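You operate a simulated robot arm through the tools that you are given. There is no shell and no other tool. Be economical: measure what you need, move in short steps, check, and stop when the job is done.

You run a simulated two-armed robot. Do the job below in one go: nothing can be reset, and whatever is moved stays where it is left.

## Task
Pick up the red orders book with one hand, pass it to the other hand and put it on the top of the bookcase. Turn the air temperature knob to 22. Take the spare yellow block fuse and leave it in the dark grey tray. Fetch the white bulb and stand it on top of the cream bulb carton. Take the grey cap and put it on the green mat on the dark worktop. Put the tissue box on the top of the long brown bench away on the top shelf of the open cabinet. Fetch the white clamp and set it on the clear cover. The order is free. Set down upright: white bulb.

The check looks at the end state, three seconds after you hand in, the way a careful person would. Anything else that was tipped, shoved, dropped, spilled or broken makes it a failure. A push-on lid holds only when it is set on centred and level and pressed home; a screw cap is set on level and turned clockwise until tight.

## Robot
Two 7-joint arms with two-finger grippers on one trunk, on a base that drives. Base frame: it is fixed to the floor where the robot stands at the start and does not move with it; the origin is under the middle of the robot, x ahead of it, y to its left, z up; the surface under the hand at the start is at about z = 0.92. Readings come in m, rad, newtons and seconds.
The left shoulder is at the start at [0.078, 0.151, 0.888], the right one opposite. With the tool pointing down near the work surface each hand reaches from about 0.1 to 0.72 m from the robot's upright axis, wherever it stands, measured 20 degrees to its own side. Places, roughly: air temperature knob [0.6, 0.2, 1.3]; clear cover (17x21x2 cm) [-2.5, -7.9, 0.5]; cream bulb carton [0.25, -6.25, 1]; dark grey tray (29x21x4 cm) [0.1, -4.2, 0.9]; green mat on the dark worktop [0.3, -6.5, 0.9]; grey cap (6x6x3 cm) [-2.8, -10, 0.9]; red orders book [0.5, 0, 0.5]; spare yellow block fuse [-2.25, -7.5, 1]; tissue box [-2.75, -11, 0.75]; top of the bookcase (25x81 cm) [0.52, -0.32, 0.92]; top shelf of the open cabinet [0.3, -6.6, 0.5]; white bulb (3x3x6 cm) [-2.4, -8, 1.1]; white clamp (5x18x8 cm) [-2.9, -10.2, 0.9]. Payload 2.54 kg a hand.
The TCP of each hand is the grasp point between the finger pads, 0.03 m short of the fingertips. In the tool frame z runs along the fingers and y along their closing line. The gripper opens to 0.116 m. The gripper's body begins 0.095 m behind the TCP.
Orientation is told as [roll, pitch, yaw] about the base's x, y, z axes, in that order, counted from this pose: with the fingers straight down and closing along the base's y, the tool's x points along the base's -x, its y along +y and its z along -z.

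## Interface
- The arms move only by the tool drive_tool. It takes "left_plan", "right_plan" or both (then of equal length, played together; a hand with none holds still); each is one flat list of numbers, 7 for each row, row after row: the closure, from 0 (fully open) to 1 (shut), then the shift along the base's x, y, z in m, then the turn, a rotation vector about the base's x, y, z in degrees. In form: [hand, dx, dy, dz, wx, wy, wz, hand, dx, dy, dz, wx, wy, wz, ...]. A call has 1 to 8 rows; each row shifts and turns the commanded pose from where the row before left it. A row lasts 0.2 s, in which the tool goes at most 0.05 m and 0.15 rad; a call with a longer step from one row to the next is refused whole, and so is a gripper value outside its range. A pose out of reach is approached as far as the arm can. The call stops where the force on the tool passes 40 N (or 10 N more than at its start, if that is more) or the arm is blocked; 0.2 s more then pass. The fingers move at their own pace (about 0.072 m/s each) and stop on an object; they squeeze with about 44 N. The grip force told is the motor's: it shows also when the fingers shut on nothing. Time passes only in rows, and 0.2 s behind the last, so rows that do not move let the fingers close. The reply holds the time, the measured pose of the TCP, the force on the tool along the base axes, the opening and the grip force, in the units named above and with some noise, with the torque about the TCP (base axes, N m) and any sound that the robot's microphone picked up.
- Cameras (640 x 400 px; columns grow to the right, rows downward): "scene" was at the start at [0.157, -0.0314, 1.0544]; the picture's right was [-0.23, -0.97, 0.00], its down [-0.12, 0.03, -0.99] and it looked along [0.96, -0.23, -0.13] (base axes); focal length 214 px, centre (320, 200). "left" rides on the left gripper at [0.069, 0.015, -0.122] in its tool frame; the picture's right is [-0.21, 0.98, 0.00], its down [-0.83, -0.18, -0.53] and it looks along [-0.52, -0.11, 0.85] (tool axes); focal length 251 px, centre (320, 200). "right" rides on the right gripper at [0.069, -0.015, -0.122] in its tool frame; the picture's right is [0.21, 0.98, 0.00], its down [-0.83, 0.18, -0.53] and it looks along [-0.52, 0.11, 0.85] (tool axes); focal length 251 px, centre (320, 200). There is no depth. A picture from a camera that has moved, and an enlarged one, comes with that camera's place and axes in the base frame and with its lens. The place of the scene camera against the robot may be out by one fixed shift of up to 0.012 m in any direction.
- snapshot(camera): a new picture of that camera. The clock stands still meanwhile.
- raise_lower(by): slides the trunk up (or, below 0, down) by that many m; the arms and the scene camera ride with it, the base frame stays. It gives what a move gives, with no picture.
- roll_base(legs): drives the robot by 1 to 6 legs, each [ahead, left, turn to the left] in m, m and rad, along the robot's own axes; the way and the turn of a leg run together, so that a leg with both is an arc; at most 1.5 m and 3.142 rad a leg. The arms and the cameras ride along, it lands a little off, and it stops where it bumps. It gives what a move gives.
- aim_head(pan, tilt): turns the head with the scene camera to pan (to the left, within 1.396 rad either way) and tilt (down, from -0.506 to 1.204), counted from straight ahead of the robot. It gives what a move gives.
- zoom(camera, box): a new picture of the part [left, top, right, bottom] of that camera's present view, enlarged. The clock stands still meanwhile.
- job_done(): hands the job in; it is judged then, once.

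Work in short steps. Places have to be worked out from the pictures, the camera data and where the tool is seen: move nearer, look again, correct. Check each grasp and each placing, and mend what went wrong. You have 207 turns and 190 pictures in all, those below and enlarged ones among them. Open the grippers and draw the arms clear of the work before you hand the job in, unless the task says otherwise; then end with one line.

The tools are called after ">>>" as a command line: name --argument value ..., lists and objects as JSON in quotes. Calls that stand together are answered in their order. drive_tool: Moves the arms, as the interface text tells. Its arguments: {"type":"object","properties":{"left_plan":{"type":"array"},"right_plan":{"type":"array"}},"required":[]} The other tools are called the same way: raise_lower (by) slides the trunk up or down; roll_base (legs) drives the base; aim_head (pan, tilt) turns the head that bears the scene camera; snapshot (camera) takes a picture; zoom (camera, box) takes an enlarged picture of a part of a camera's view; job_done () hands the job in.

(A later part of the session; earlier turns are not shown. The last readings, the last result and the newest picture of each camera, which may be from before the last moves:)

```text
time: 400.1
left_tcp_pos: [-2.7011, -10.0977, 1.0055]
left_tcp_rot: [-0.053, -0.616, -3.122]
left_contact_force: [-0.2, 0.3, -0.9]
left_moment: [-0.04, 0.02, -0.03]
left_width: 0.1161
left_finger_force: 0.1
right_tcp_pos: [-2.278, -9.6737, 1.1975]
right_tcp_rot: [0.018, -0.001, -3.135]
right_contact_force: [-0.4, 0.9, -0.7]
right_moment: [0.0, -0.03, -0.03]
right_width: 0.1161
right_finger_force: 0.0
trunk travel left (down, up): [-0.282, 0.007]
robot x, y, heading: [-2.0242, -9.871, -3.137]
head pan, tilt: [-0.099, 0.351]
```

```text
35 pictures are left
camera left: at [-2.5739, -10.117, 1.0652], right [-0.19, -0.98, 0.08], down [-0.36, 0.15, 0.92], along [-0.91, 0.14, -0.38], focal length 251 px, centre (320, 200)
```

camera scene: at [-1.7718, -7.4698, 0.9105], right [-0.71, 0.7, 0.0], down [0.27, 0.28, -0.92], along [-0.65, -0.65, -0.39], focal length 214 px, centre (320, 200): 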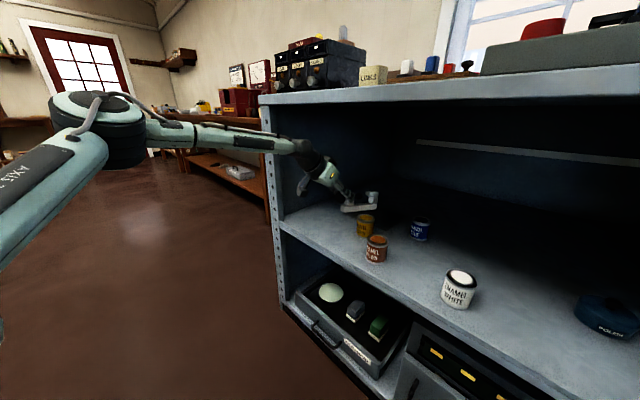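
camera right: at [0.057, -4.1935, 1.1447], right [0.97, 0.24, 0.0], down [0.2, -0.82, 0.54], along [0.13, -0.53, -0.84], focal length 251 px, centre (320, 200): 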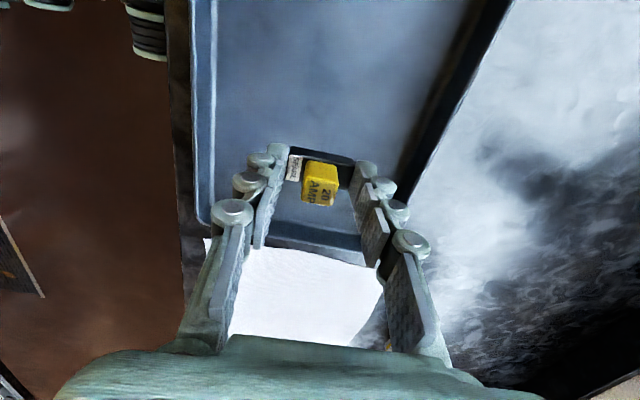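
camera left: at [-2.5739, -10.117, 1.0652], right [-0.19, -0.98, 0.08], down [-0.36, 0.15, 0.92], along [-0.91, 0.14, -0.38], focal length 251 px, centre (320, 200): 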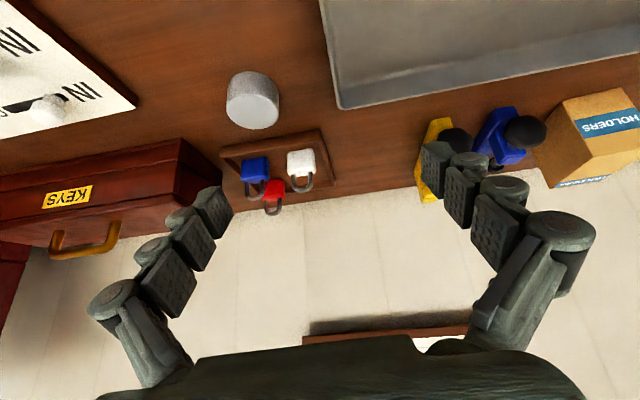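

Cap centre ≈(−2.765,−10.027), bench 0.85. I part-close the fingers (KEYS box is close), go over it, then descend.

>>> drive_tool --left_plan '[0.33, -0.017, 0.024, -0.01, 0, 0, 0, 0.33, -0.017, 0.024, -0.01, 0, 0, 0, 0.33, -0.018, 0.0227, -0.01, 0, 0, 0, 0.33, 0, 0, -0.02, 0, 0, 0]'

>>> snapshot --camera "left"

```text
time: 401.1
left_tcp_pos: [-2.7533, -10.026, 0.9565]
left_tcp_rot: [-0.054, -0.617, -3.12]
left_contact_force: [-0.7, -0.2, 0.1]
left_moment: [0.01, 0.03, -0.01]
left_width: 0.0776
left_finger_force: 0.1
right_tcp_pos: [-2.2766, -9.6747, 1.1976]
right_tcp_rot: [0.017, -0.005, -3.137]
right_contact_force: [-0.1, -0.3, -0.1]
right_moment: [0.01, 0.03, 0.01]
right_width: 0.1159
right_finger_force: 0.1
trunk travel left (down, up): [-0.282, 0.007]
robot x, y, heading: [-2.0204, -9.8694, -3.136]
head pan, tilt: [-0.099, 0.351]
```

```text
34 pictures are left
camera left: at [-2.626, -10.0458, 1.0165], right [-0.19, -0.98, 0.08], down [-0.36, 0.15, 0.92], along [-0.91, 0.14, -0.38], focal length 251 px, centre (320, 200)
```

left: 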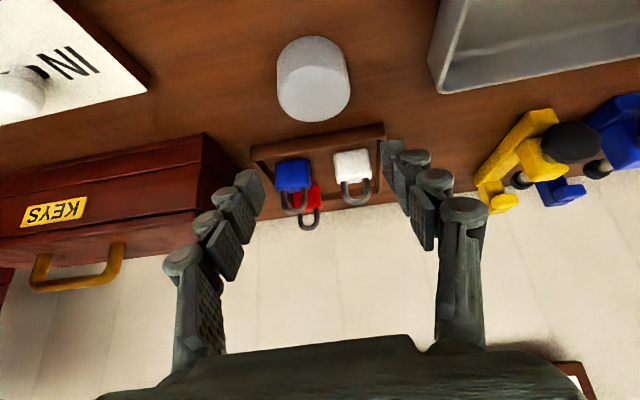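

Aligned. I descend and close on the cap.

>>> drive_tool --left_plan '[0.33, 0.004, -0.001, -0.03, 0, 0, 0, 0.33, 0.002, 0, -0.03, 0, 0, 0, 0.33, 0, 0, -0.011, 0, 0, 0, 1, 0, 0, 0, 0, 0, 0, 1, 0, 0, 0, 0, 0, 0, 1, 0, 0, 0, 0, 0, 0]'

>>> drive_tool --left_plan '[1, 0, 0, 0.03, 0, 0, 0, 1, 0.01, 0, 0.04, 0, 0, 0, 1, 0.02, 0, 0.04, 0, 0, 0, 1, 0.02, 0, 0.04, 0, 0, 0]'

>>> snapshot --camera "left"

```text
time: 402.5
left_tcp_pos: [-2.7462, -10.0262, 0.8834]
left_tcp_rot: [-0.053, -0.619, -3.122]
left_contact_force: [0.5, 0.3, -0.9]
left_moment: [0.0, 0.0, 0.01]
left_width: 0.0511
left_finger_force: 44.1
right_tcp_pos: [-2.2762, -9.6726, 1.1974]
right_tcp_rot: [0.019, -0.004, -3.136]
right_contact_force: [1.1, -0.7, -0.8]
right_moment: [0.03, -0.03, 0.0]
right_width: 0.116
right_finger_force: 0.1
trunk travel left (down, up): [-0.282, 0.007]
robot x, y, heading: [-2.026, -9.87, -3.134]
head pan, tilt: [-0.099, 0.351]
```

```text
time: 403.5
left_tcp_pos: [-2.6951, -10.0278, 1.0359]
left_tcp_rot: [-0.053, -0.618, -3.124]
left_contact_force: [0.2, 0.0, -0.1]
left_moment: [-0.01, -0.01, 0.05]
left_width: 0.0513
left_finger_force: 44.1
right_tcp_pos: [-2.2765, -9.6732, 1.1979]
right_tcp_rot: [0.017, -0.004, -3.136]
right_contact_force: [0.1, 0.2, 0.2]
right_moment: [-0.01, 0.01, 0.01]
right_width: 0.1161
right_finger_force: 0.0
trunk travel left (down, up): [-0.282, 0.007]
robot x, y, heading: [-2.0263, -9.8714, -3.137]
head pan, tilt: [-0.099, 0.351]
```

```text
33 pictures are left
camera left: at [-2.5675, -10.0474, 1.0961], right [-0.19, -0.98, 0.08], down [-0.36, 0.15, 0.92], along [-0.91, 0.14, -0.38], focal length 251 px, centre (320, 200)
```

left: 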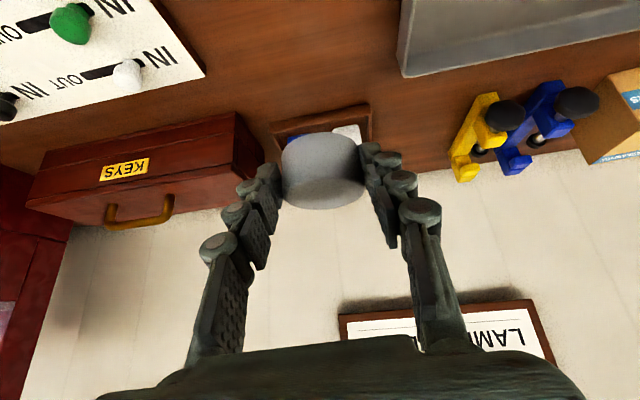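

The cap is in the left hand. Now the tissue box: I back off, turn to face −y (bench on my right) and move level with it to look.

>>> roll_base --legs '[[-0.35, 0, 0], [0, 0, 1.571], [0.65, 0, 0]]'

>>> aim_head --pan -1.1 --tilt 0.3

>>> snapshot --camera "scene"

```text
time: 412.9
left_tcp_pos: [-1.4944, -11.1721, 1.0348]
left_tcp_rot: [-0.053, -0.617, -1.54]
left_contact_force: [0.2, 0.0, -0.1]
left_moment: [-0.03, -0.01, 0.05]
left_width: 0.051
left_finger_force: 43.7
right_tcp_pos: [-1.8513, -10.7581, 1.1981]
right_tcp_rot: [0.018, -0.001, -1.553]
right_contact_force: [-0.1, 0.3, 0.4]
right_moment: [0.01, -0.01, -0.04]
right_width: 0.1159
right_finger_force: 0.1
trunk travel left (down, up): [-0.282, 0.007]
robot x, y, heading: [-1.6555, -10.5076, -1.552]
head pan, tilt: [-0.099, 0.351]
```

```text
time: 414.1
left_tcp_pos: [-1.4919, -11.1725, 1.0352]
left_tcp_rot: [-0.053, -0.618, -1.54]
left_contact_force: [0.5, 0.4, 0.3]
left_moment: [-0.01, 0.02, -0.01]
left_width: 0.0505
left_finger_force: 44.6
right_tcp_pos: [-1.8514, -10.7587, 1.1976]
right_tcp_rot: [0.019, -0.003, -1.553]
right_contact_force: [0.0, -0.7, -0.7]
right_moment: [0.0, 0.01, -0.04]
right_width: 0.1162
right_finger_force: 0.1
trunk travel left (down, up): [-0.282, 0.007]
robot x, y, heading: [-1.6539, -10.5038, -1.554]
head pan, tilt: [-1.1, 0.3]
```

```text
32 pictures are left
camera scene: at [-1.74, -10.6259, 1.1949], right [-0.47, 0.88, 0.0], down [0.26, 0.14, -0.96], along [-0.84, -0.45, -0.3], focal length 214 px, centre (320, 200)
```

scene: 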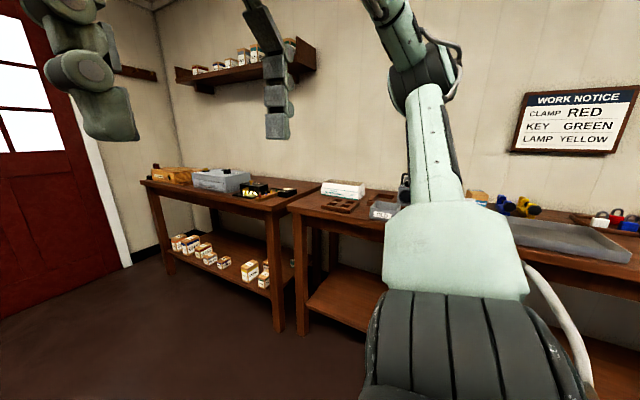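

>>> zoom --camera "scene" --box '[290, 165, 410, 225]'

```text
5.33 times, centred on (350, 195) of scene
camera zoom: at [-1.74, -10.6259, 1.1949], right [-0.47, 0.88, 0.0], down [0.26, 0.14, -0.96], along [-0.84, -0.45, -0.3], focal length 1144 px, centre (160, 227)
```

zoom: 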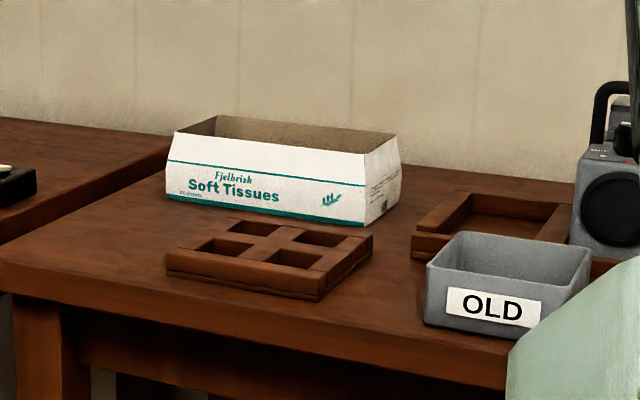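

Useful: it is an open-topped carton, so I can pinch its right end wall (y≈−10.963, x −2.81…−2.925, top z≈0.923) with the right hand pitched 45° forward. I turn back to face −x, set both arms, and line up.

>>> roll_base --legs '[[0, 0, -1.588], [0, 0.6, 0]]'

>>> drive_tool --left_plan '[1, 0.04, 0, 0.02, 0, 0, 0, 1, 0.04, 0, 0.02, 0, 0, 0, 1, 0.04, 0, 0.02, 0, 0, 0, 1, 0.04, 0, 0.02, 0, 0, 0, 1, 0.03, 0, 0, 0, 0, 0, 1, 0, 0, 0, 0, 0, 0]' --right_plan '[0.55, -0.04, 0, -0.02, 0, 8, 0, 0.55, -0.04, 0, -0.02, 0, 8, 0, 0.55, -0.04, 0, -0.02, 0, 8, 0, 0.55, -0.04, 0, -0.02, 0, 8, 0, 0.55, -0.04, 0, -0.02, 0, 8, 0, 0.55, -0.04, 0, -0.02, 0, 5, 0]'

```text
time: 424.5
left_tcp_pos: [-2.349, -11.248, 1.0352]
left_tcp_rot: [-0.053, -0.618, 3.127]
left_contact_force: [-0.2, -0.2, -0.3]
left_moment: [-0.01, 0.01, 0.01]
left_width: 0.0499
left_finger_force: 43.7
right_tcp_pos: [-1.9174, -10.9095, 1.198]
right_tcp_rot: [0.02, -0.004, 3.113]
right_contact_force: [0.5, -0.2, 0.0]
right_moment: [0.01, -0.01, -0.01]
right_width: 0.1162
right_finger_force: 0.1
trunk travel left (down, up): [-0.282, 0.007]
robot x, y, heading: [-1.6723, -11.1154, 3.117]
head pan, tilt: [-1.1, 0.3]
```

```text
time: 425.9
left_tcp_pos: [-2.1599, -11.2474, 1.117]
left_tcp_rot: [-0.052, -0.616, 3.127]
left_contact_force: [0.6, -0.4, -0.1]
left_moment: [-0.03, 0.0, 0.0]
left_width: 0.05
left_finger_force: 44.1
right_tcp_pos: [-2.158, -10.9108, 1.0758]
right_tcp_rot: [0.046, -0.789, 3.102]
right_contact_force: [0.0, 0.8, 0.9]
right_moment: [0.03, -0.02, -0.03]
right_width: 0.0522
right_finger_force: 0.1
trunk travel left (down, up): [-0.282, 0.007]
robot x, y, heading: [-1.6793, -11.1159, 3.116]
head pan, tilt: [-1.1, 0.3]
```

I drive up and bring the right hand to a point just up and in front of the end wall.

>>> roll_base --legs '[[0, 0, 0.025], [0.46, 0, 0]]'

>>> drive_tool --right_plan '[0.55, -0.03, -0.013, -0.018, 0, 0, 0, 0.55, -0.03, -0.013, -0.018, 0, 0, 0, 0.55, -0.03, -0.013, -0.018, 0, 0, 0, 0.55, -0.03, -0.014, -0.018, 0, 0, 0, 0.55, -0.03, 0, 0, 0, 0, 0]'

>>> snapshot --camera "right"

>>> aim_head --pan 0.0 --tilt 0.4

>>> snapshot --camera "scene"

```text
time: 429.0
left_tcp_pos: [-2.6135, -11.2609, 1.1171]
left_tcp_rot: [-0.054, -0.618, -3.129]
left_contact_force: [-0.4, 0.1, -0.3]
left_moment: [0.0, -0.03, -0.01]
left_width: 0.05
left_finger_force: 43.9
right_tcp_pos: [-2.6205, -10.9228, 1.0761]
right_tcp_rot: [0.049, -0.789, 3.132]
right_contact_force: [-0.2, 0.1, -0.3]
right_moment: [0.01, 0.0, 0.0]
right_width: 0.0522
right_finger_force: 0.0
trunk travel left (down, up): [-0.282, 0.007]
robot x, y, heading: [-2.1316, -11.1159, -3.143]
head pan, tilt: [-1.1, 0.3]
```

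```text
time: 430.2
left_tcp_pos: [-2.6136, -11.2608, 1.117]
left_tcp_rot: [-0.053, -0.619, -3.129]
left_contact_force: [-0.1, -0.3, 0.1]
left_moment: [0.03, -0.05, -0.01]
left_width: 0.0502
left_finger_force: 44.1
right_tcp_pos: [-2.7703, -10.9765, 1.008]
right_tcp_rot: [0.047, -0.786, 3.132]
right_contact_force: [-0.2, 0.0, 0.9]
right_moment: [0.0, -0.01, 0.01]
right_width: 0.0521
right_finger_force: 0.1
trunk travel left (down, up): [-0.282, 0.007]
robot x, y, heading: [-2.1305, -11.1142, -3.145]
head pan, tilt: [-1.1, 0.3]
```

```text
30 pictures are left
camera right: at [-2.6373, -10.9565, 1.0438], right [0.17, -0.98, -0.12], down [-0.2, -0.15, 0.97], along [-0.96, -0.14, -0.22], focal length 251 px, centre (320, 200)
```

right: 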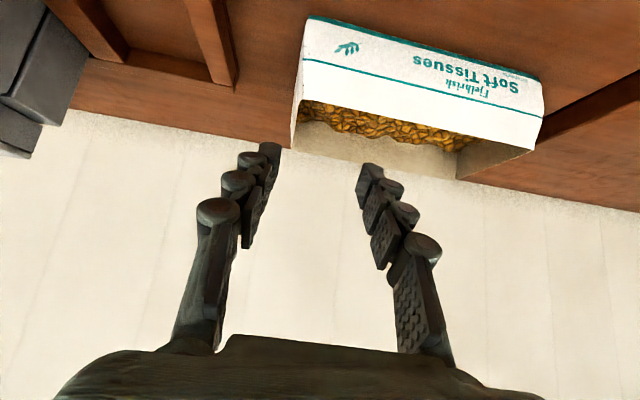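

```text
time: 431.6
left_tcp_pos: [-2.6127, -11.2628, 1.1182]
left_tcp_rot: [-0.053, -0.618, -3.127]
left_contact_force: [0.7, 0.7, -0.3]
left_moment: [0.0, 0.01, 0.0]
left_width: 0.0502
left_finger_force: 44.0
right_tcp_pos: [-2.7708, -10.977, 1.0074]
right_tcp_rot: [0.047, -0.787, 3.13]
right_contact_force: [0.7, -0.4, -1.1]
right_moment: [-0.01, -0.01, -0.02]
right_width: 0.0522
right_finger_force: 0.1
trunk travel left (down, up): [-0.282, 0.007]
robot x, y, heading: [-2.1326, -11.1163, -3.145]
head pan, tilt: [0.0, 0.4]
```

```text
29 pictures are left
camera scene: at [-2.2923, -11.1246, 1.1857], right [0.0, 1.0, 0.0], down [0.39, 0.0, -0.92], along [-0.92, 0.0, -0.39], focal length 214 px, centre (320, 200)
```

scene: 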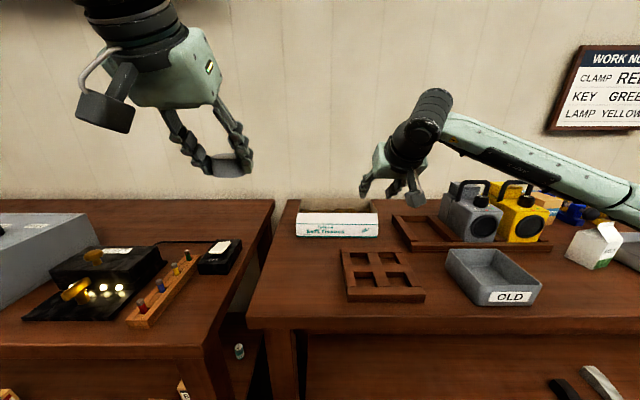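

The box interior shows something golden; I check what it is before gripping.

>>> zoom --camera "right" --box '[240, 10, 560, 210]'

```text
2.00 times, centred on (400, 110) of right
camera zoom: at [-2.6366, -10.9563, 1.0441], right [0.17, -0.98, -0.12], down [-0.2, -0.15, 0.97], along [-0.96, -0.14, -0.22], focal length 503 px, centre (160, 380)
```

zoom: 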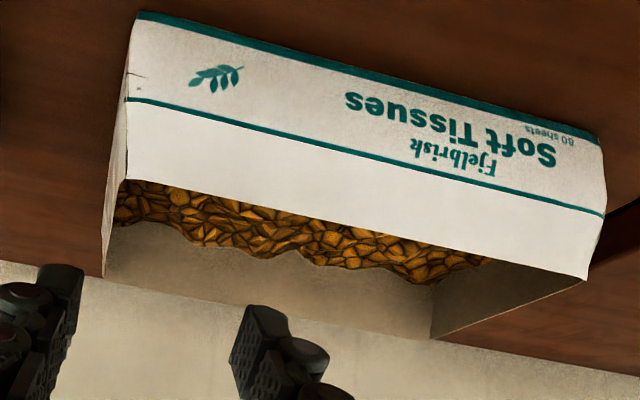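

It is an open box full of loose chips, so it must stay level: pinching the long front wall at mid-length (load close to the grip) is safer. For that I face −y beside the bench with the right hand pointing along the wall. I back off, turn and sidle up.

>>> drive_tool --right_plan '[0.4, 0.03, 0, 0.03, 0, 0, 0, 0.4, 0.04, 0, 0.03, 0, 0, 0, 0.4, 0.04, 0, 0.02, 0, 0, 0, 0.4, 0.04, 0, 0, 0, 0, 0]'

>>> roll_base --legs '[[-0.4, 0, 0], [0, 0, 1.572], [-0.45, 0, 0], [0, -0.5, 0]]'

>>> aim_head --pan -0.9 --tilt 0.4

>>> snapshot --camera "scene"

```text
time: 432.6
left_tcp_pos: [-2.613, -11.2615, 1.1169]
left_tcp_rot: [-0.052, -0.618, -3.13]
left_contact_force: [-0.6, 0.8, 0.2]
left_moment: [-0.01, 0.0, 0.02]
left_width: 0.0501
left_finger_force: 44.1
right_tcp_pos: [-2.619, -10.9765, 1.0844]
right_tcp_rot: [0.047, -0.788, 3.129]
right_contact_force: [0.3, -0.8, -0.2]
right_moment: [-0.03, 0.0, -0.01]
right_width: 0.0696
right_finger_force: 0.0
trunk travel left (down, up): [-0.282, 0.007]
robot x, y, heading: [-2.1294, -11.1161, -3.138]
head pan, tilt: [0.0, 0.4]
```

```text
time: 446.1
left_tcp_pos: [-2.08, -11.1354, 1.1183]
left_tcp_rot: [-0.053, -0.617, -1.586]
left_contact_force: [0.4, -0.4, -0.1]
left_moment: [0.0, -0.01, 0.01]
left_width: 0.0498
left_finger_force: 44.8
right_tcp_pos: [-2.3667, -11.1356, 1.0854]
right_tcp_rot: [0.046, -0.786, -1.613]
right_contact_force: [-0.1, 0.9, -0.8]
right_moment: [0.02, 0.04, -0.02]
right_width: 0.0697
right_finger_force: 0.1
trunk travel left (down, up): [-0.282, 0.007]
robot x, y, heading: [-2.2142, -10.6502, -1.601]
head pan, tilt: [0.0, 0.4]
```

```text
time: 447.3
left_tcp_pos: [-2.0825, -11.1358, 1.1174]
left_tcp_rot: [-0.053, -0.617, -1.585]
left_contact_force: [-0.4, -0.5, 0.0]
left_moment: [-0.01, -0.02, -0.02]
left_width: 0.0499
left_finger_force: 44.1
right_tcp_pos: [-2.3661, -11.1356, 1.0859]
right_tcp_rot: [0.048, -0.785, -1.613]
right_contact_force: [-0.3, -0.1, 0.4]
right_moment: [0.0, -0.03, 0.0]
right_width: 0.0695
right_finger_force: 0.0
trunk travel left (down, up): [-0.282, 0.007]
robot x, y, heading: [-2.2147, -10.6488, -1.6]
head pan, tilt: [-0.901, 0.4]
```

```text
27 pictures are left
camera scene: at [-2.2911, -10.7828, 1.1857], right [-0.6, 0.8, 0.0], down [0.31, 0.23, -0.92], along [-0.74, -0.55, -0.39], focal length 214 px, centre (320, 200)
```

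scene: 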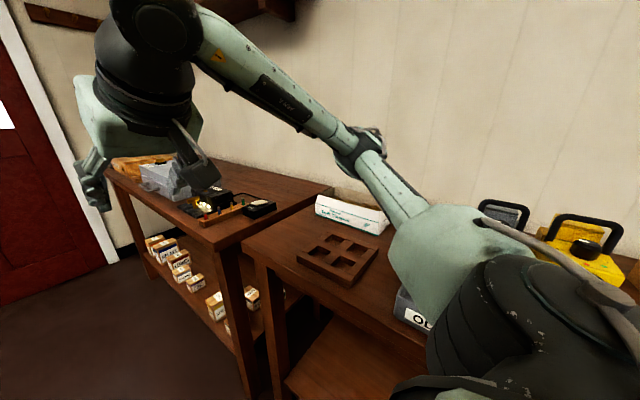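

I correct the heading slightly and reach the right hand out over the box's front wall, staying high.

>>> roll_base --legs '[[0, 0, 0.03]]'

>>> drive_tool --right_plan '[0.45, -0.045, 0.008, 0, 0, 0, 0, 0.45, -0.045, 0.008, 0, 0, 0, 0, 0.45, -0.045, 0.008, 0, 0, 0, 0, 0.45, -0.045, 0.008, 0, 0, 0, 0, 0.45, -0.045, 0.008, 0, 0, 0, 0, 0.45, -0.045, 0.008, 0, 0, 0, 0, 0.45, -0.045, 0.008, 0, 0, 0, 0, 0.45, -0.045, 0.008, 0, 0, 0, 0]'

>>> snapshot --camera "right"

```text
time: 448.1
left_tcp_pos: [-2.0685, -11.132, 1.1175]
left_tcp_rot: [-0.052, -0.618, -1.558]
left_contact_force: [0.4, 0.1, -0.3]
left_moment: [0.02, 0.0, -0.01]
left_width: 0.0498
left_finger_force: 43.8
right_tcp_pos: [-2.3525, -11.1396, 1.085]
right_tcp_rot: [0.045, -0.787, -1.583]
right_contact_force: [-0.3, 1.1, 0.9]
right_moment: [-0.01, 0.04, 0.03]
right_width: 0.0695
right_finger_force: 0.1
trunk travel left (down, up): [-0.282, 0.007]
robot x, y, heading: [-2.2152, -10.6531, -1.574]
head pan, tilt: [-0.901, 0.4]
```

```text
time: 449.9
left_tcp_pos: [-2.0682, -11.1316, 1.1175]
left_tcp_rot: [-0.052, -0.618, -1.556]
left_contact_force: [0.3, 0.0, 0.0]
left_moment: [0.01, 0.0, 0.0]
left_width: 0.0495
left_finger_force: 43.9
right_tcp_pos: [-2.7135, -11.073, 1.0857]
right_tcp_rot: [0.046, -0.788, -1.584]
right_contact_force: [-0.9, -0.5, -1.6]
right_moment: [0.03, 0.0, 0.01]
right_width: 0.0638
right_finger_force: 0.1
trunk travel left (down, up): [-0.282, 0.007]
robot x, y, heading: [-2.2148, -10.6483, -1.567]
head pan, tilt: [-0.901, 0.4]
```

```text
26 pictures are left
camera right: at [-2.7337, -10.9374, 1.1226], right [0.98, 0.17, -0.12], down [0.15, -0.2, 0.97], along [0.14, -0.96, -0.22], focal length 251 px, centre (320, 200)
```

right: 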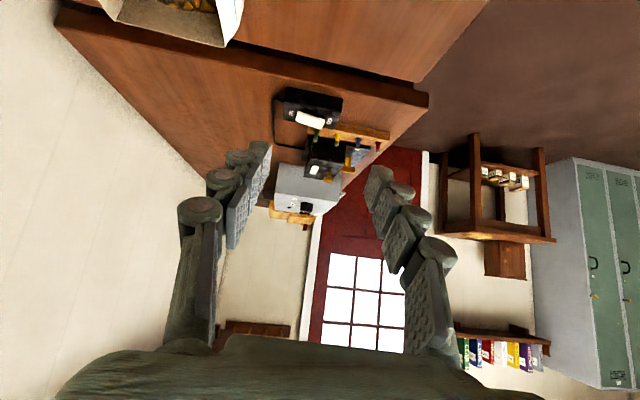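

Front wall top edge ≈ x −2.82. I move the last 10 cm and lower to just above the wall for a check.

>>> drive_tool --right_plan '[0.45, -0.035, 0.003, 0, 0, 0, 0, 0.45, -0.035, 0.003, 0, 0, 0, 0, 0.45, -0.034, 0.003, 0, 0, 0, 0, 0.45, 0, 0, -0.04, 0, 0, 0, 0.45, 0, 0, -0.04, 0, 0, 0, 0.45, 0, 0, -0.03, 0, 0, 0]'

>>> snapshot --camera "right"

>>> zoom --camera "scene" --box '[270, 120, 430, 250]'

```text
time: 451.4
left_tcp_pos: [-2.0543, -11.1227, 1.1212]
left_tcp_rot: [-0.082, -0.625, -1.552]
left_contact_force: [-0.6, -1.2, -0.8]
left_moment: [0.02, 0.04, 0.0]
left_width: 0.0496
left_finger_force: 44.0
right_tcp_pos: [-2.6915, -11.0852, 1.0526]
right_tcp_rot: [-0.089, -0.801, -1.439]
right_contact_force: [0.1, 0.0, -0.3]
right_moment: [-0.01, -0.01, -0.02]
right_width: 0.0637
right_finger_force: 0.0
right hand out of reach, approached as far as the arm can: row 1, 2, 3, 4, 5, 6
trunk travel left (down, up): [-0.282, 0.007]
robot x, y, heading: [-2.2132, -10.6475, -1.58]
head pan, tilt: [-0.901, 0.4]
stopped in row 6 (right hand): the arm was blocked; the commanded pose is now the measured one
```

```text
25 pictures are left
camera right: at [-2.7144, -10.9486, 1.0886], right [0.95, 0.21, -0.21], down [0.25, -0.17, 0.95], along [0.17, -0.96, -0.22], focal length 251 px, centre (320, 200)
```

right: 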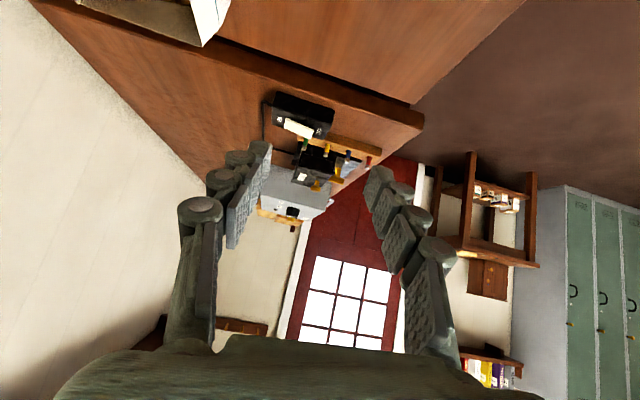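

```text
3.08 times, centred on (350, 185) of scene
camera zoom: at [-2.2682, -10.7735, 1.1918], right [-0.61, 0.79, 0.01], down [0.29, 0.23, -0.93], along [-0.74, -0.57, -0.37], focal length 660 px, centre (228, 246)
```

zoom: 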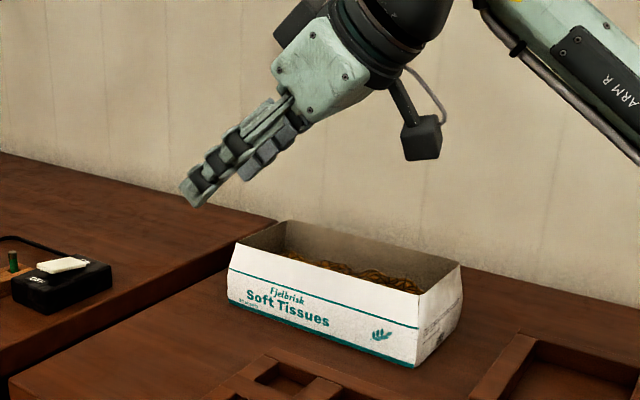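

The arm got blocked. I retract at once and look to the right to see what it met.

>>> drive_tool --right_plan '[0.45, 0.03, 0, 0.02, 0, 0, 0, 0.45, 0.04, 0, 0.02, 0, 0, 0, 0.45, 0.04, 0, 0.01, 0, 0, 0]'

>>> aim_head --pan -1.35 --tilt 0.35

>>> snapshot --camera "scene"

```text
time: 452.2
left_tcp_pos: [-2.0703, -11.1333, 1.1173]
left_tcp_rot: [-0.054, -0.615, -1.562]
left_contact_force: [-0.1, -0.5, -1.0]
left_moment: [-0.01, -0.01, 0.0]
left_width: 0.0492
left_finger_force: 44.2
right_tcp_pos: [-2.5994, -11.0954, 1.076]
right_tcp_rot: [-0.028, -0.79, -1.487]
right_contact_force: [-0.1, -0.3, 0.0]
right_moment: [0.03, 0.01, 0.03]
right_width: 0.0637
right_finger_force: 0.1
trunk travel left (down, up): [-0.282, 0.007]
robot x, y, heading: [-2.2129, -10.6503, -1.571]
head pan, tilt: [-0.901, 0.4]
```

```text
time: 453.1
left_tcp_pos: [-2.0693, -11.1329, 1.1168]
left_tcp_rot: [-0.053, -0.617, -1.562]
left_contact_force: [0.4, 0.7, 0.3]
left_moment: [0.03, 0.0, -0.02]
left_width: 0.0491
left_finger_force: 44.3
right_tcp_pos: [-2.6009, -11.0936, 1.0778]
right_tcp_rot: [-0.028, -0.792, -1.488]
right_contact_force: [-0.5, 0.3, 0.2]
right_moment: [0.02, 0.01, 0.03]
right_width: 0.0635
right_finger_force: 0.1
trunk travel left (down, up): [-0.282, 0.007]
robot x, y, heading: [-2.213, -10.654, -1.573]
head pan, tilt: [-1.349, 0.351]
```

```text
23 pictures are left
camera scene: at [-2.3058, -10.7483, 1.1902], right [-0.22, 0.98, 0.0], down [0.34, 0.07, -0.94], along [-0.92, -0.2, -0.34], focal length 214 px, centre (320, 200)
```

scene: 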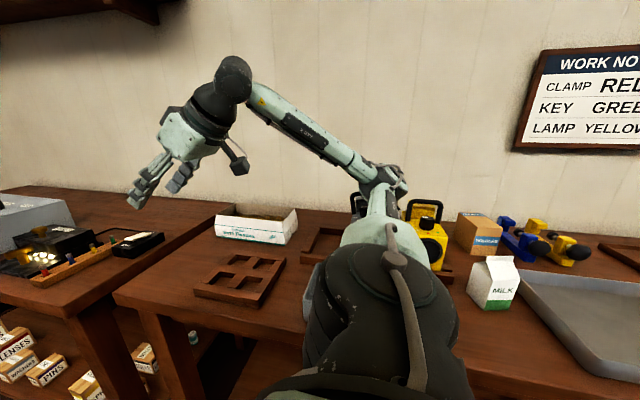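

The elbow is crowded by the wall and speakers in this pose, so I give that up. I go back to facing −x and use the right end wall, testing with a tiny lift first.

>>> drive_tool --right_plan '[0.45, 0.045, 0, 0.01, 0, 0, 0, 0.45, 0.045, 0, 0, 0, 0, -2.5, 0.45, 0.045, 0, 0, 0, 0, -2.5, 0.45, 0.045, 0, 0, 0, 0, 0, 0.45, 0.045, 0, 0, 0, 0, 0]'

>>> roll_base --legs '[[0, 0.48, 0], [0.46, 0, 0], [0, 0, -1.571], [0.38, 0, 0]]'

```text
time: 454.4
left_tcp_pos: [-2.07, -11.1333, 1.116]
left_tcp_rot: [-0.053, -0.618, -1.56]
left_contact_force: [0.1, -0.2, 0.2]
left_moment: [-0.03, 0.02, -0.01]
left_width: 0.0492
left_finger_force: 44.2
right_tcp_pos: [-2.3749, -11.0951, 1.0851]
right_tcp_rot: [-0.032, -0.793, -1.577]
right_contact_force: [0.5, 0.3, -0.8]
right_moment: [-0.03, -0.01, -0.04]
right_width: 0.0638
right_finger_force: 0.0
trunk travel left (down, up): [-0.282, 0.007]
robot x, y, heading: [-2.2121, -10.6493, -1.574]
head pan, tilt: [-1.349, 0.351]
```

```text
time: 467.9
left_tcp_pos: [-2.6033, -11.2473, 1.117]
left_tcp_rot: [-0.054, -0.616, 3.139]
left_contact_force: [-0.7, -0.8, -0.7]
left_moment: [0.0, -0.03, 0.02]
left_width: 0.0479
left_finger_force: 44.0
right_tcp_pos: [-2.5609, -10.9421, 1.0855]
right_tcp_rot: [-0.028, -0.793, 3.122]
right_contact_force: [-0.5, 0.0, 0.1]
right_moment: [-0.02, -0.03, 0.01]
right_width: 0.064
right_finger_force: 0.1
trunk travel left (down, up): [-0.282, 0.007]
robot x, y, heading: [-2.1169, -11.1073, 3.119]
head pan, tilt: [-1.349, 0.351]
```

The cap's grip width is shrinking slowly; I check it.

>>> zoom --camera "left" --box '[220, 100, 420, 260]'

```text
2.50 times, centred on (320, 180) of left
camera zoom: at [-2.4763, -11.2686, 1.1773], right [-0.21, -0.97, 0.08], down [-0.36, 0.15, 0.92], along [-0.91, 0.16, -0.38], focal length 629 px, centre (320, 250)
```

zoom: 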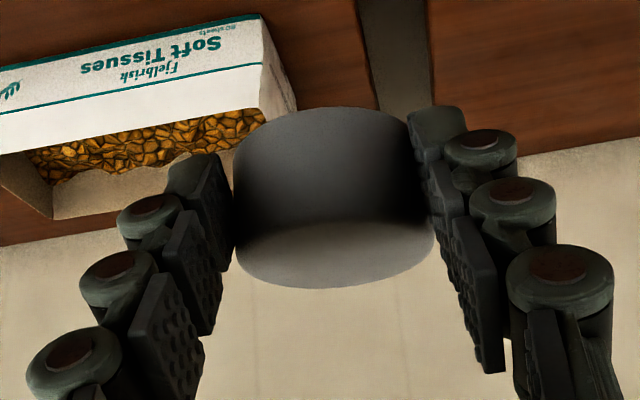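

The cap is creeping towards the fingertips, so I deliver it right now and then come back with both hands free for the box.

>>> roll_base --legs '[[-1.1, 0, 0], [0, 0, -1.548], [1.5, 0, 0], [1.5, 0, 0], [1.5, 0, 0], [0.25, 0, 0]]'

>>> roll_base --legs '[[0, 0, -1.571], [0.4, 0, 0]]'

>>> aim_head --pan 0.15 --tilt 0.4

>>> snapshot --camera "scene"

```text
time: 499.8
left_tcp_pos: [-1.0845, -5.9177, 1.1182]
left_tcp_rot: [-0.052, -0.615, 1.573]
left_contact_force: [0.2, 0.1, -0.3]
left_moment: [-0.05, 0.02, 0.0]
left_width: 0.0445
left_finger_force: 44.7
right_tcp_pos: [-0.779, -5.9564, 1.0858]
right_tcp_rot: [-0.029, -0.792, 1.56]
right_contact_force: [-1.2, -0.2, -0.2]
right_moment: [-0.01, 0.0, 0.02]
right_width: 0.0639
right_finger_force: 0.0
trunk travel left (down, up): [-0.282, 0.007]
robot x, y, heading: [-0.9398, -6.3965, 1.565]
head pan, tilt: [-1.349, 0.351]
```

```text
time: 506.1
left_tcp_pos: [-0.0624, -6.2345, 1.1181]
left_tcp_rot: [-0.054, -0.618, 0.034]
left_contact_force: [-0.4, 0.9, -0.6]
left_moment: [-0.01, -0.02, 0.0]
left_width: 0.0438
left_finger_force: 43.6
right_tcp_pos: [-0.0914, -6.5408, 1.0863]
right_tcp_rot: [-0.03, -0.793, 0.021]
right_contact_force: [0.4, -0.5, -0.4]
right_moment: [0.01, 0.0, 0.0]
right_width: 0.0638
right_finger_force: 0.1
trunk travel left (down, up): [-0.282, 0.007]
robot x, y, heading: [-0.5398, -6.3893, 0.025]
head pan, tilt: [-1.349, 0.351]
```

```text
time: 507.7
left_tcp_pos: [-0.0644, -6.2334, 1.1167]
left_tcp_rot: [-0.053, -0.618, 0.034]
left_contact_force: [0.1, 0.4, -0.2]
left_moment: [0.0, 0.0, 0.03]
left_width: 0.0435
left_finger_force: 44.1
right_tcp_pos: [-0.0926, -6.5422, 1.0858]
right_tcp_rot: [-0.031, -0.794, 0.018]
right_contact_force: [-0.7, 0.0, 0.0]
right_moment: [-0.01, -0.02, -0.02]
right_width: 0.0639
right_finger_force: 0.0
trunk travel left (down, up): [-0.282, 0.007]
robot x, y, heading: [-0.5412, -6.3919, 0.022]
head pan, tilt: [0.15, 0.4]
```

```text
21 pictures are left
camera scene: at [-0.3834, -6.3835, 1.1857], right [0.17, -0.99, 0.0], down [-0.38, -0.07, -0.92], along [0.91, 0.16, -0.39], focal length 214 px, centre (320, 200)
```

scene: 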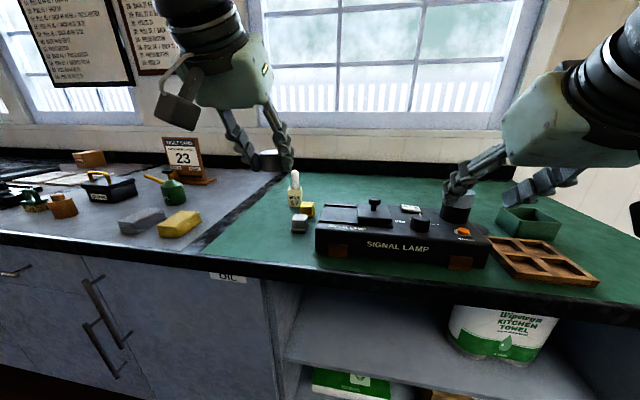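

Cap and bulb are fine. I carry the cap over the free patch of green mat at ≈(0.067,−6.14) and lower it.

>>> drive_tool --left_plan '[1, 0.0285, 0.0235, -0.01, 0, 0, 0, 1, 0.0285, 0.0235, -0.01, 0, 0, 0, 1, 0.0285, 0.0235, -0.02, 0, 0, 0, 1, 0.0285, 0.0235, -0.02, 0, 0, 0, 1, 0, 0, -0.04, 0, 0, 0, 1, 0, 0, -0.03, 0, 0, 0]'

>>> zoom --camera "scene" --box '[170, 140, 350, 270]'

```text
time: 509.1
left_tcp_pos: [0.0517, -6.1398, 0.9879]
left_tcp_rot: [-0.053, -0.618, 0.035]
left_contact_force: [0.4, -0.2, -0.5]
left_moment: [0.0, 0.0, -0.05]
left_width: 0.043
left_finger_force: 43.6
right_tcp_pos: [-0.0913, -6.5405, 1.0859]
right_tcp_rot: [-0.03, -0.793, 0.021]
right_contact_force: [-0.2, -0.1, -0.3]
right_moment: [0.0, 0.0, 0.0]
right_width: 0.064
right_finger_force: 0.0
trunk travel left (down, up): [-0.282, 0.007]
robot x, y, heading: [-0.5406, -6.3851, 0.026]
head pan, tilt: [0.15, 0.4]
```

```text
3.08 times, centred on (260, 205) of scene
camera zoom: at [-0.3832, -6.3833, 1.1856], right [0.17, -0.99, 0.0], down [-0.38, -0.07, -0.92], along [0.91, 0.16, -0.39], focal length 660 px, centre (505, 185)
```

zoom: 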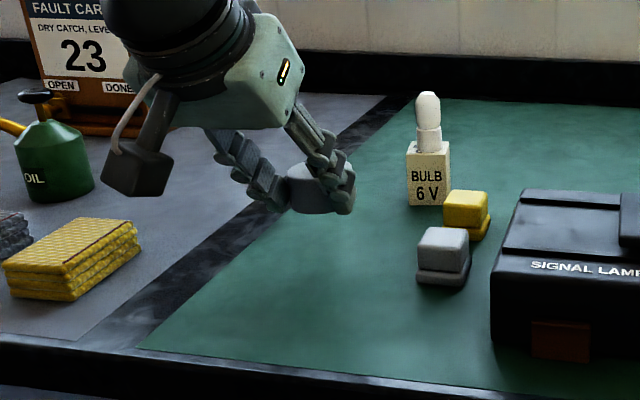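

>>> drive_tool --left_plan '[1, 0, 0, -0.03, 0, 0, 0, 1, 0, 0, -0.012, 0, 0, 0]'

>>> drive_tool --left_plan '[1, 0, 0, -0.006, 0, 0, 0, 1, 0, 0, -0.004, 0, 0, 0]'

>>> drive_tool --left_plan '[1, 0, 0, -0.005, 0, 0, 0, 1, 0, 0, -0.003, 0, 0, 0]'

```text
time: 509.7
left_tcp_pos: [0.05, -6.141, 0.9457]
left_tcp_rot: [-0.055, -0.618, 0.036]
left_contact_force: [-0.2, 0.2, -0.8]
left_moment: [-0.01, -0.01, -0.03]
left_width: 0.0432
left_finger_force: 44.1
right_tcp_pos: [-0.0942, -6.5407, 1.0856]
right_tcp_rot: [-0.029, -0.793, 0.021]
right_contact_force: [-0.1, -1.1, -0.1]
right_moment: [-0.01, -0.01, 0.01]
right_width: 0.0639
right_finger_force: 0.0
trunk travel left (down, up): [-0.282, 0.007]
robot x, y, heading: [-0.5444, -6.3894, 0.028]
head pan, tilt: [0.15, 0.4]
```

```text
time: 510.3
left_tcp_pos: [0.0502, -6.1403, 0.9351]
left_tcp_rot: [-0.053, -0.619, 0.034]
left_contact_force: [-0.1, 0.2, -0.1]
left_moment: [-0.05, 0.03, -0.01]
left_width: 0.0433
left_finger_force: 44.1
right_tcp_pos: [-0.0929, -6.5412, 1.085]
right_tcp_rot: [-0.03, -0.793, 0.02]
right_contact_force: [0.0, 0.6, 0.6]
right_moment: [-0.01, -0.01, 0.03]
right_width: 0.0637
right_finger_force: 0.0
trunk travel left (down, up): [-0.282, 0.007]
robot x, y, heading: [-0.5452, -6.3929, 0.025]
head pan, tilt: [0.15, 0.4]
```

```text
time: 510.9
left_tcp_pos: [0.0519, -6.1407, 0.932]
left_tcp_rot: [-0.053, -0.627, 0.032]
left_contact_force: [-1.3, 3.8, 17.1]
left_moment: [0.52, -0.41, 0.12]
left_width: 0.0433
left_finger_force: 44.3
right_tcp_pos: [-0.0941, -6.5409, 1.0871]
right_tcp_rot: [-0.029, -0.794, 0.021]
right_contact_force: [0.1, -0.5, 0.7]
right_moment: [0.01, -0.01, -0.01]
right_width: 0.0639
right_finger_force: 0.0
trunk travel left (down, up): [-0.282, 0.007]
robot x, y, heading: [-0.5425, -6.3882, 0.024]
head pan, tilt: [0.15, 0.4]
```

Contact. I relieve, open wide, and withdraw back and up along the tool axis.

>>> drive_tool --left_plan '[1, 0, 0, 0.001, 0, 0, 0, 0.5, 0, 0, 0, 0, 0, 0, 0.3, 0, 0, 0, 0, 0, 0, 0.3, -0.02, 0, 0.03, 0, 0, 0, 0.3, -0.025, 0, 0.035, 0, 0, 0, 0.3, -0.03, 0, 0.03, 0, 0, 0, 0.3, -0.03, 0, 0.03, 0, 0, 0]'

>>> zoom --camera "scene" --box '[170, 140, 350, 270]'

```text
time: 512.5
left_tcp_pos: [-0.0577, -6.1415, 1.0551]
left_tcp_rot: [-0.053, -0.618, 0.034]
left_contact_force: [-0.6, 0.5, -0.1]
left_moment: [0.01, 0.04, -0.02]
left_width: 0.0812
left_finger_force: 0.0
right_tcp_pos: [-0.0929, -6.5408, 1.086]
right_tcp_rot: [-0.029, -0.794, 0.022]
right_contact_force: [0.7, 0.4, 0.5]
right_moment: [-0.02, -0.01, 0.02]
right_width: 0.0639
right_finger_force: 0.0
trunk travel left (down, up): [-0.282, 0.007]
robot x, y, heading: [-0.542, -6.3925, 0.022]
head pan, tilt: [0.15, 0.4]
```

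```text
3.08 times, centred on (260, 205) of scene
camera zoom: at [-0.384, -6.3835, 1.1858], right [0.17, -0.99, 0.0], down [-0.38, -0.07, -0.92], along [0.91, 0.16, -0.39], focal length 660 px, centre (505, 185)
```

zoom: 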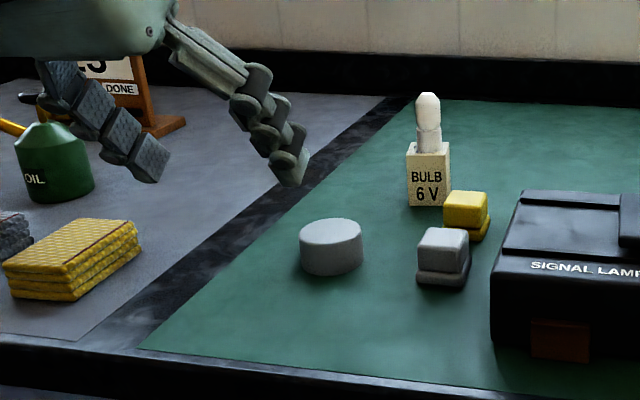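

The cap sits on the mat. Now back to the bench with both hands free to lift the box level by its two end walls.

>>> roll_base --legs '[[-0.45, 0, 0], [0, 0, -1.595], [1.5, 0, 0], [1.5, 0, 0], [1.5, 0, 0], [0.18, 0, 0]]'

>>> roll_base --legs '[[0, 0, -1.571]]'

```text
time: 541.5
left_tcp_pos: [-0.6346, -11.5806, 1.0545]
left_tcp_rot: [-0.052, -0.616, -1.528]
left_contact_force: [1.0, -0.7, 0.5]
left_moment: [0.0, 0.0, -0.01]
left_width: 0.0812
left_finger_force: 0.0
right_tcp_pos: [-1.0358, -11.548, 1.0864]
right_tcp_rot: [-0.028, -0.791, -1.542]
right_contact_force: [-1.1, -0.1, 0.2]
right_moment: [0.01, -0.02, -0.01]
right_width: 0.0637
right_finger_force: 0.0
trunk travel left (down, up): [-0.282, 0.007]
robot x, y, heading: [-0.8894, -11.0996, -1.539]
head pan, tilt: [0.15, 0.4]
```

```text
time: 545.8
left_tcp_pos: [-1.3686, -11.3598, 1.0532]
left_tcp_rot: [-0.052, -0.618, -3.08]
left_contact_force: [-0.3, 0.0, -0.5]
left_moment: [-0.02, 0.02, 0.01]
left_width: 0.0812
left_finger_force: 0.1
right_tcp_pos: [-1.3423, -10.9596, 1.0861]
right_tcp_rot: [-0.029, -0.794, -3.093]
right_contact_force: [-0.8, 0.6, -0.3]
right_moment: [0.04, 0.04, 0.02]
right_width: 0.0637
right_finger_force: 0.1
trunk travel left (down, up): [-0.282, 0.007]
robot x, y, heading: [-0.8898, -11.0979, -3.089]
head pan, tilt: [0.15, 0.4]
```

I square up, bring the left hand inward at the same 45° pitch, and drive up to the bench.

>>> roll_base --legs '[[0, 0, -0.053]]'

>>> drive_tool --left_plan '[0.45, 0, 0.025, 0.01, 0, 2.5, 0, 0.45, 0, 0.025, 0.01, 0, 2.5, 0, 0.45, 0, 0.025, 0.01, 0, 2.5, 0, 0.45, 0, 0.025, 0, 0, 2.5, 0]'

>>> roll_base --legs '[[0.75, -0.01, 0], [0.48, -0.01, 0]]'

>>> aim_head --pan 0.0 --tilt 0.4

>>> snapshot --camera "scene"

```text
time: 546.6
left_tcp_pos: [-1.3799, -11.3362, 1.0541]
left_tcp_rot: [-0.052, -0.619, -3.132]
left_contact_force: [0.3, 0.4, -0.2]
left_moment: [-0.01, -0.01, 0.03]
left_width: 0.0813
left_finger_force: 0.1
right_tcp_pos: [-1.3347, -10.9366, 1.0864]
right_tcp_rot: [-0.03, -0.794, 3.14]
right_contact_force: [0.9, -0.2, -0.5]
right_moment: [-0.02, -0.03, 0.01]
right_width: 0.0637
right_finger_force: 0.1
trunk travel left (down, up): [-0.282, 0.007]
robot x, y, heading: [-0.8897, -11.1004, 3.14]
head pan, tilt: [0.15, 0.4]
```

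```text
time: 547.6
left_tcp_pos: [-1.3818, -11.2324, 1.0841]
left_tcp_rot: [-0.056, -0.795, -3.13]
left_contact_force: [-0.1, -0.1, -0.4]
left_moment: [0.02, -0.01, 0.01]
left_width: 0.0639
left_finger_force: 0.0
right_tcp_pos: [-1.3346, -10.9362, 1.0853]
right_tcp_rot: [-0.029, -0.795, 3.137]
right_contact_force: [0.5, -0.1, -0.6]
right_moment: [-0.03, -0.01, 0.02]
right_width: 0.0641
right_finger_force: 0.1
trunk travel left (down, up): [-0.282, 0.007]
robot x, y, heading: [-0.8896, -11.0992, 3.139]
head pan, tilt: [0.15, 0.4]
```

```text
time: 554.2
left_tcp_pos: [-2.6264, -11.2157, 1.0826]
left_tcp_rot: [-0.054, -0.793, -3.125]
left_contact_force: [-0.8, -0.1, 0.0]
left_moment: [0.05, -0.04, -0.01]
left_width: 0.0639
left_finger_force: 0.0
right_tcp_pos: [-2.5814, -10.9184, 1.0857]
right_tcp_rot: [-0.028, -0.791, -3.14]
right_contact_force: [-0.1, -0.5, 0.6]
right_moment: [-0.02, 0.0, -0.02]
right_width: 0.0639
right_finger_force: 0.0
trunk travel left (down, up): [-0.282, 0.007]
robot x, y, heading: [-2.1373, -11.0757, -3.137]
head pan, tilt: [0.15, 0.4]
```

```text
time: 554.9
left_tcp_pos: [-2.6264, -11.2161, 1.0835]
left_tcp_rot: [-0.055, -0.792, -3.124]
left_contact_force: [0.0, -0.1, 0.0]
left_moment: [0.0, -0.01, -0.01]
left_width: 0.0638
left_finger_force: 0.0
right_tcp_pos: [-2.5823, -10.9179, 1.0867]
right_tcp_rot: [-0.028, -0.797, -3.141]
right_contact_force: [0.1, -0.5, 0.2]
right_moment: [0.02, 0.01, -0.01]
right_width: 0.0635
right_finger_force: 0.0
trunk travel left (down, up): [-0.282, 0.007]
robot x, y, heading: [-2.1352, -11.076, -3.141]
head pan, tilt: [0.0, 0.4]
```

```text
18 pictures are left
camera scene: at [-2.2973, -11.0868, 1.1857], right [0.0, 1.0, 0.0], down [0.39, 0.0, -0.92], along [-0.92, 0.0, -0.39], focal length 214 px, centre (320, 200)
```

scene: 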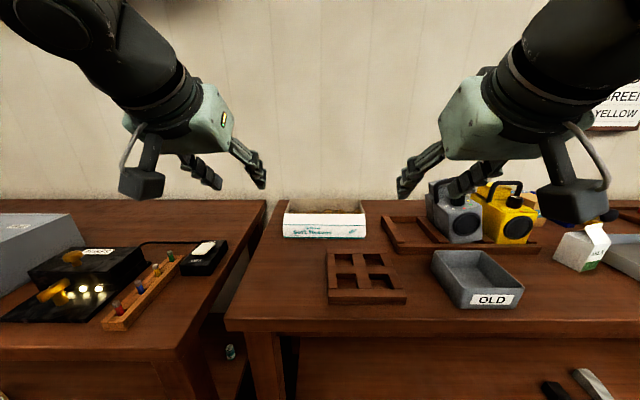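

Everything is in place. I bring both hands to just in front of and above the two end walls.

>>> drive_tool --left_plan '[0.45, -0.035, 0.007, -0.016, 0, 0, 0, 0.45, -0.035, 0.007, -0.016, 0, 0, 0, 0.45, -0.035, 0.007, -0.016, 0, 0, 0, 0.45, -0.035, 0.007, -0.017, 0, 0, 0, 0.45, -0.035, 0.007, -0.017, 0, 0, 0]' --right_plan '[0.45, -0.0436, -0.0098, -0.017, 0, 0, 0, 0.45, -0.0436, -0.0098, -0.017, 0, 0, 0, 0.45, -0.0436, -0.0098, -0.017, 0, 0, 0, 0.45, -0.0436, -0.0098, -0.017, 0, 0, 0, 0.45, -0.0436, -0.0098, -0.017, 0, 0, 0]'

>>> snapshot --camera "right"

>>> snapshot --camera "left"

```text
time: 556.1
left_tcp_pos: [-2.8046, -11.1836, 1.0014]
left_tcp_rot: [-0.057, -0.792, -3.122]
left_contact_force: [0.5, -0.6, 0.3]
left_moment: [0.0, 0.0, -0.03]
left_width: 0.0636
left_finger_force: 0.0
right_tcp_pos: [-2.8017, -10.9669, 0.9976]
right_tcp_rot: [-0.029, -0.793, -3.139]
right_contact_force: [1.0, -0.8, -0.5]
right_moment: [0.02, 0.01, 0.01]
right_width: 0.0636
right_finger_force: 0.0
trunk travel left (down, up): [-0.282, 0.007]
robot x, y, heading: [-2.1371, -11.0751, -3.138]
head pan, tilt: [0.0, 0.4]
```

```text
17 pictures are left
camera right: at [-2.667, -10.955, 1.035], right [0.13, -0.98, -0.17], down [-0.2, -0.2, 0.96], along [-0.97, -0.09, -0.22], focal length 251 px, centre (320, 200)
```

right: 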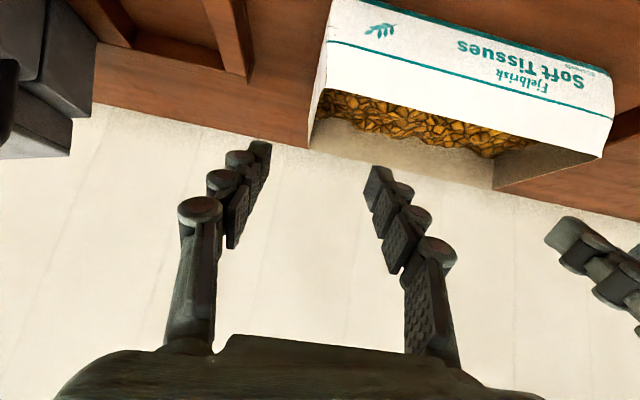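

```text
16 pictures are left
camera left: at [-2.6681, -11.202, 1.0383], right [-0.17, -0.98, 0.11], down [-0.2, 0.15, 0.97], along [-0.97, 0.14, -0.22], focal length 251 px, centre (320, 200)
```

left: 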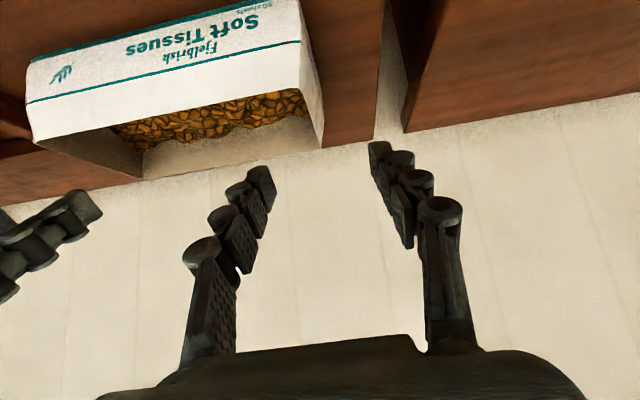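

End walls: right y≈−10.957, left y≈−11.177, spanning x −2.82…−2.92. I straddle both walls, then close both hands together.

>>> drive_tool --left_plan '[0.45, -0.016, 0.003, -0.028, 0, 0, 0, 0.45, -0.017, 0.002, -0.028, 0, 0, 0, 0.45, -0.017, 0.002, -0.027, 0, 0, 0]' --right_plan '[0.45, -0.017, 0.004, -0.027, 0, 0, 0, 0.45, -0.018, 0.003, -0.027, 0, 0, 0, 0.45, -0.018, 0.003, -0.026, 0, 0, 0]'

>>> snapshot --camera "scene"

```text
time: 556.9
left_tcp_pos: [-2.8444, -11.1828, 0.92]
left_tcp_rot: [-0.057, -0.792, -3.123]
left_contact_force: [-0.4, 0.1, 0.4]
left_moment: [0.02, 0.0, -0.01]
left_width: 0.0636
left_finger_force: 0.0
left hand out of reach, approached as far as the arm can: row 3
right_tcp_pos: [-2.8517, -10.9585, 0.9198]
right_tcp_rot: [-0.03, -0.794, -3.137]
right_contact_force: [-0.4, 0.0, -0.2]
right_moment: [0.03, -0.01, -0.04]
right_width: 0.0635
right_finger_force: 0.1
trunk travel left (down, up): [-0.282, 0.007]
robot x, y, heading: [-2.1367, -11.0761, -3.14]
head pan, tilt: [0.0, 0.4]
```

```text
15 pictures are left
camera scene: at [-2.2976, -11.0868, 1.1856], right [0.0, 1.0, 0.0], down [0.39, 0.0, -0.92], along [-0.92, 0.0, -0.39], focal length 214 px, centre (320, 200)
```

scene: 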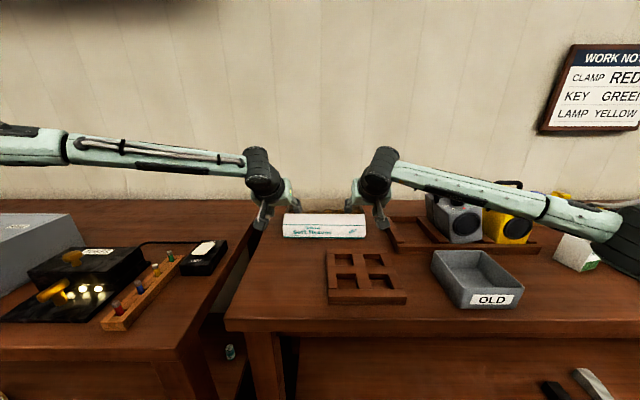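

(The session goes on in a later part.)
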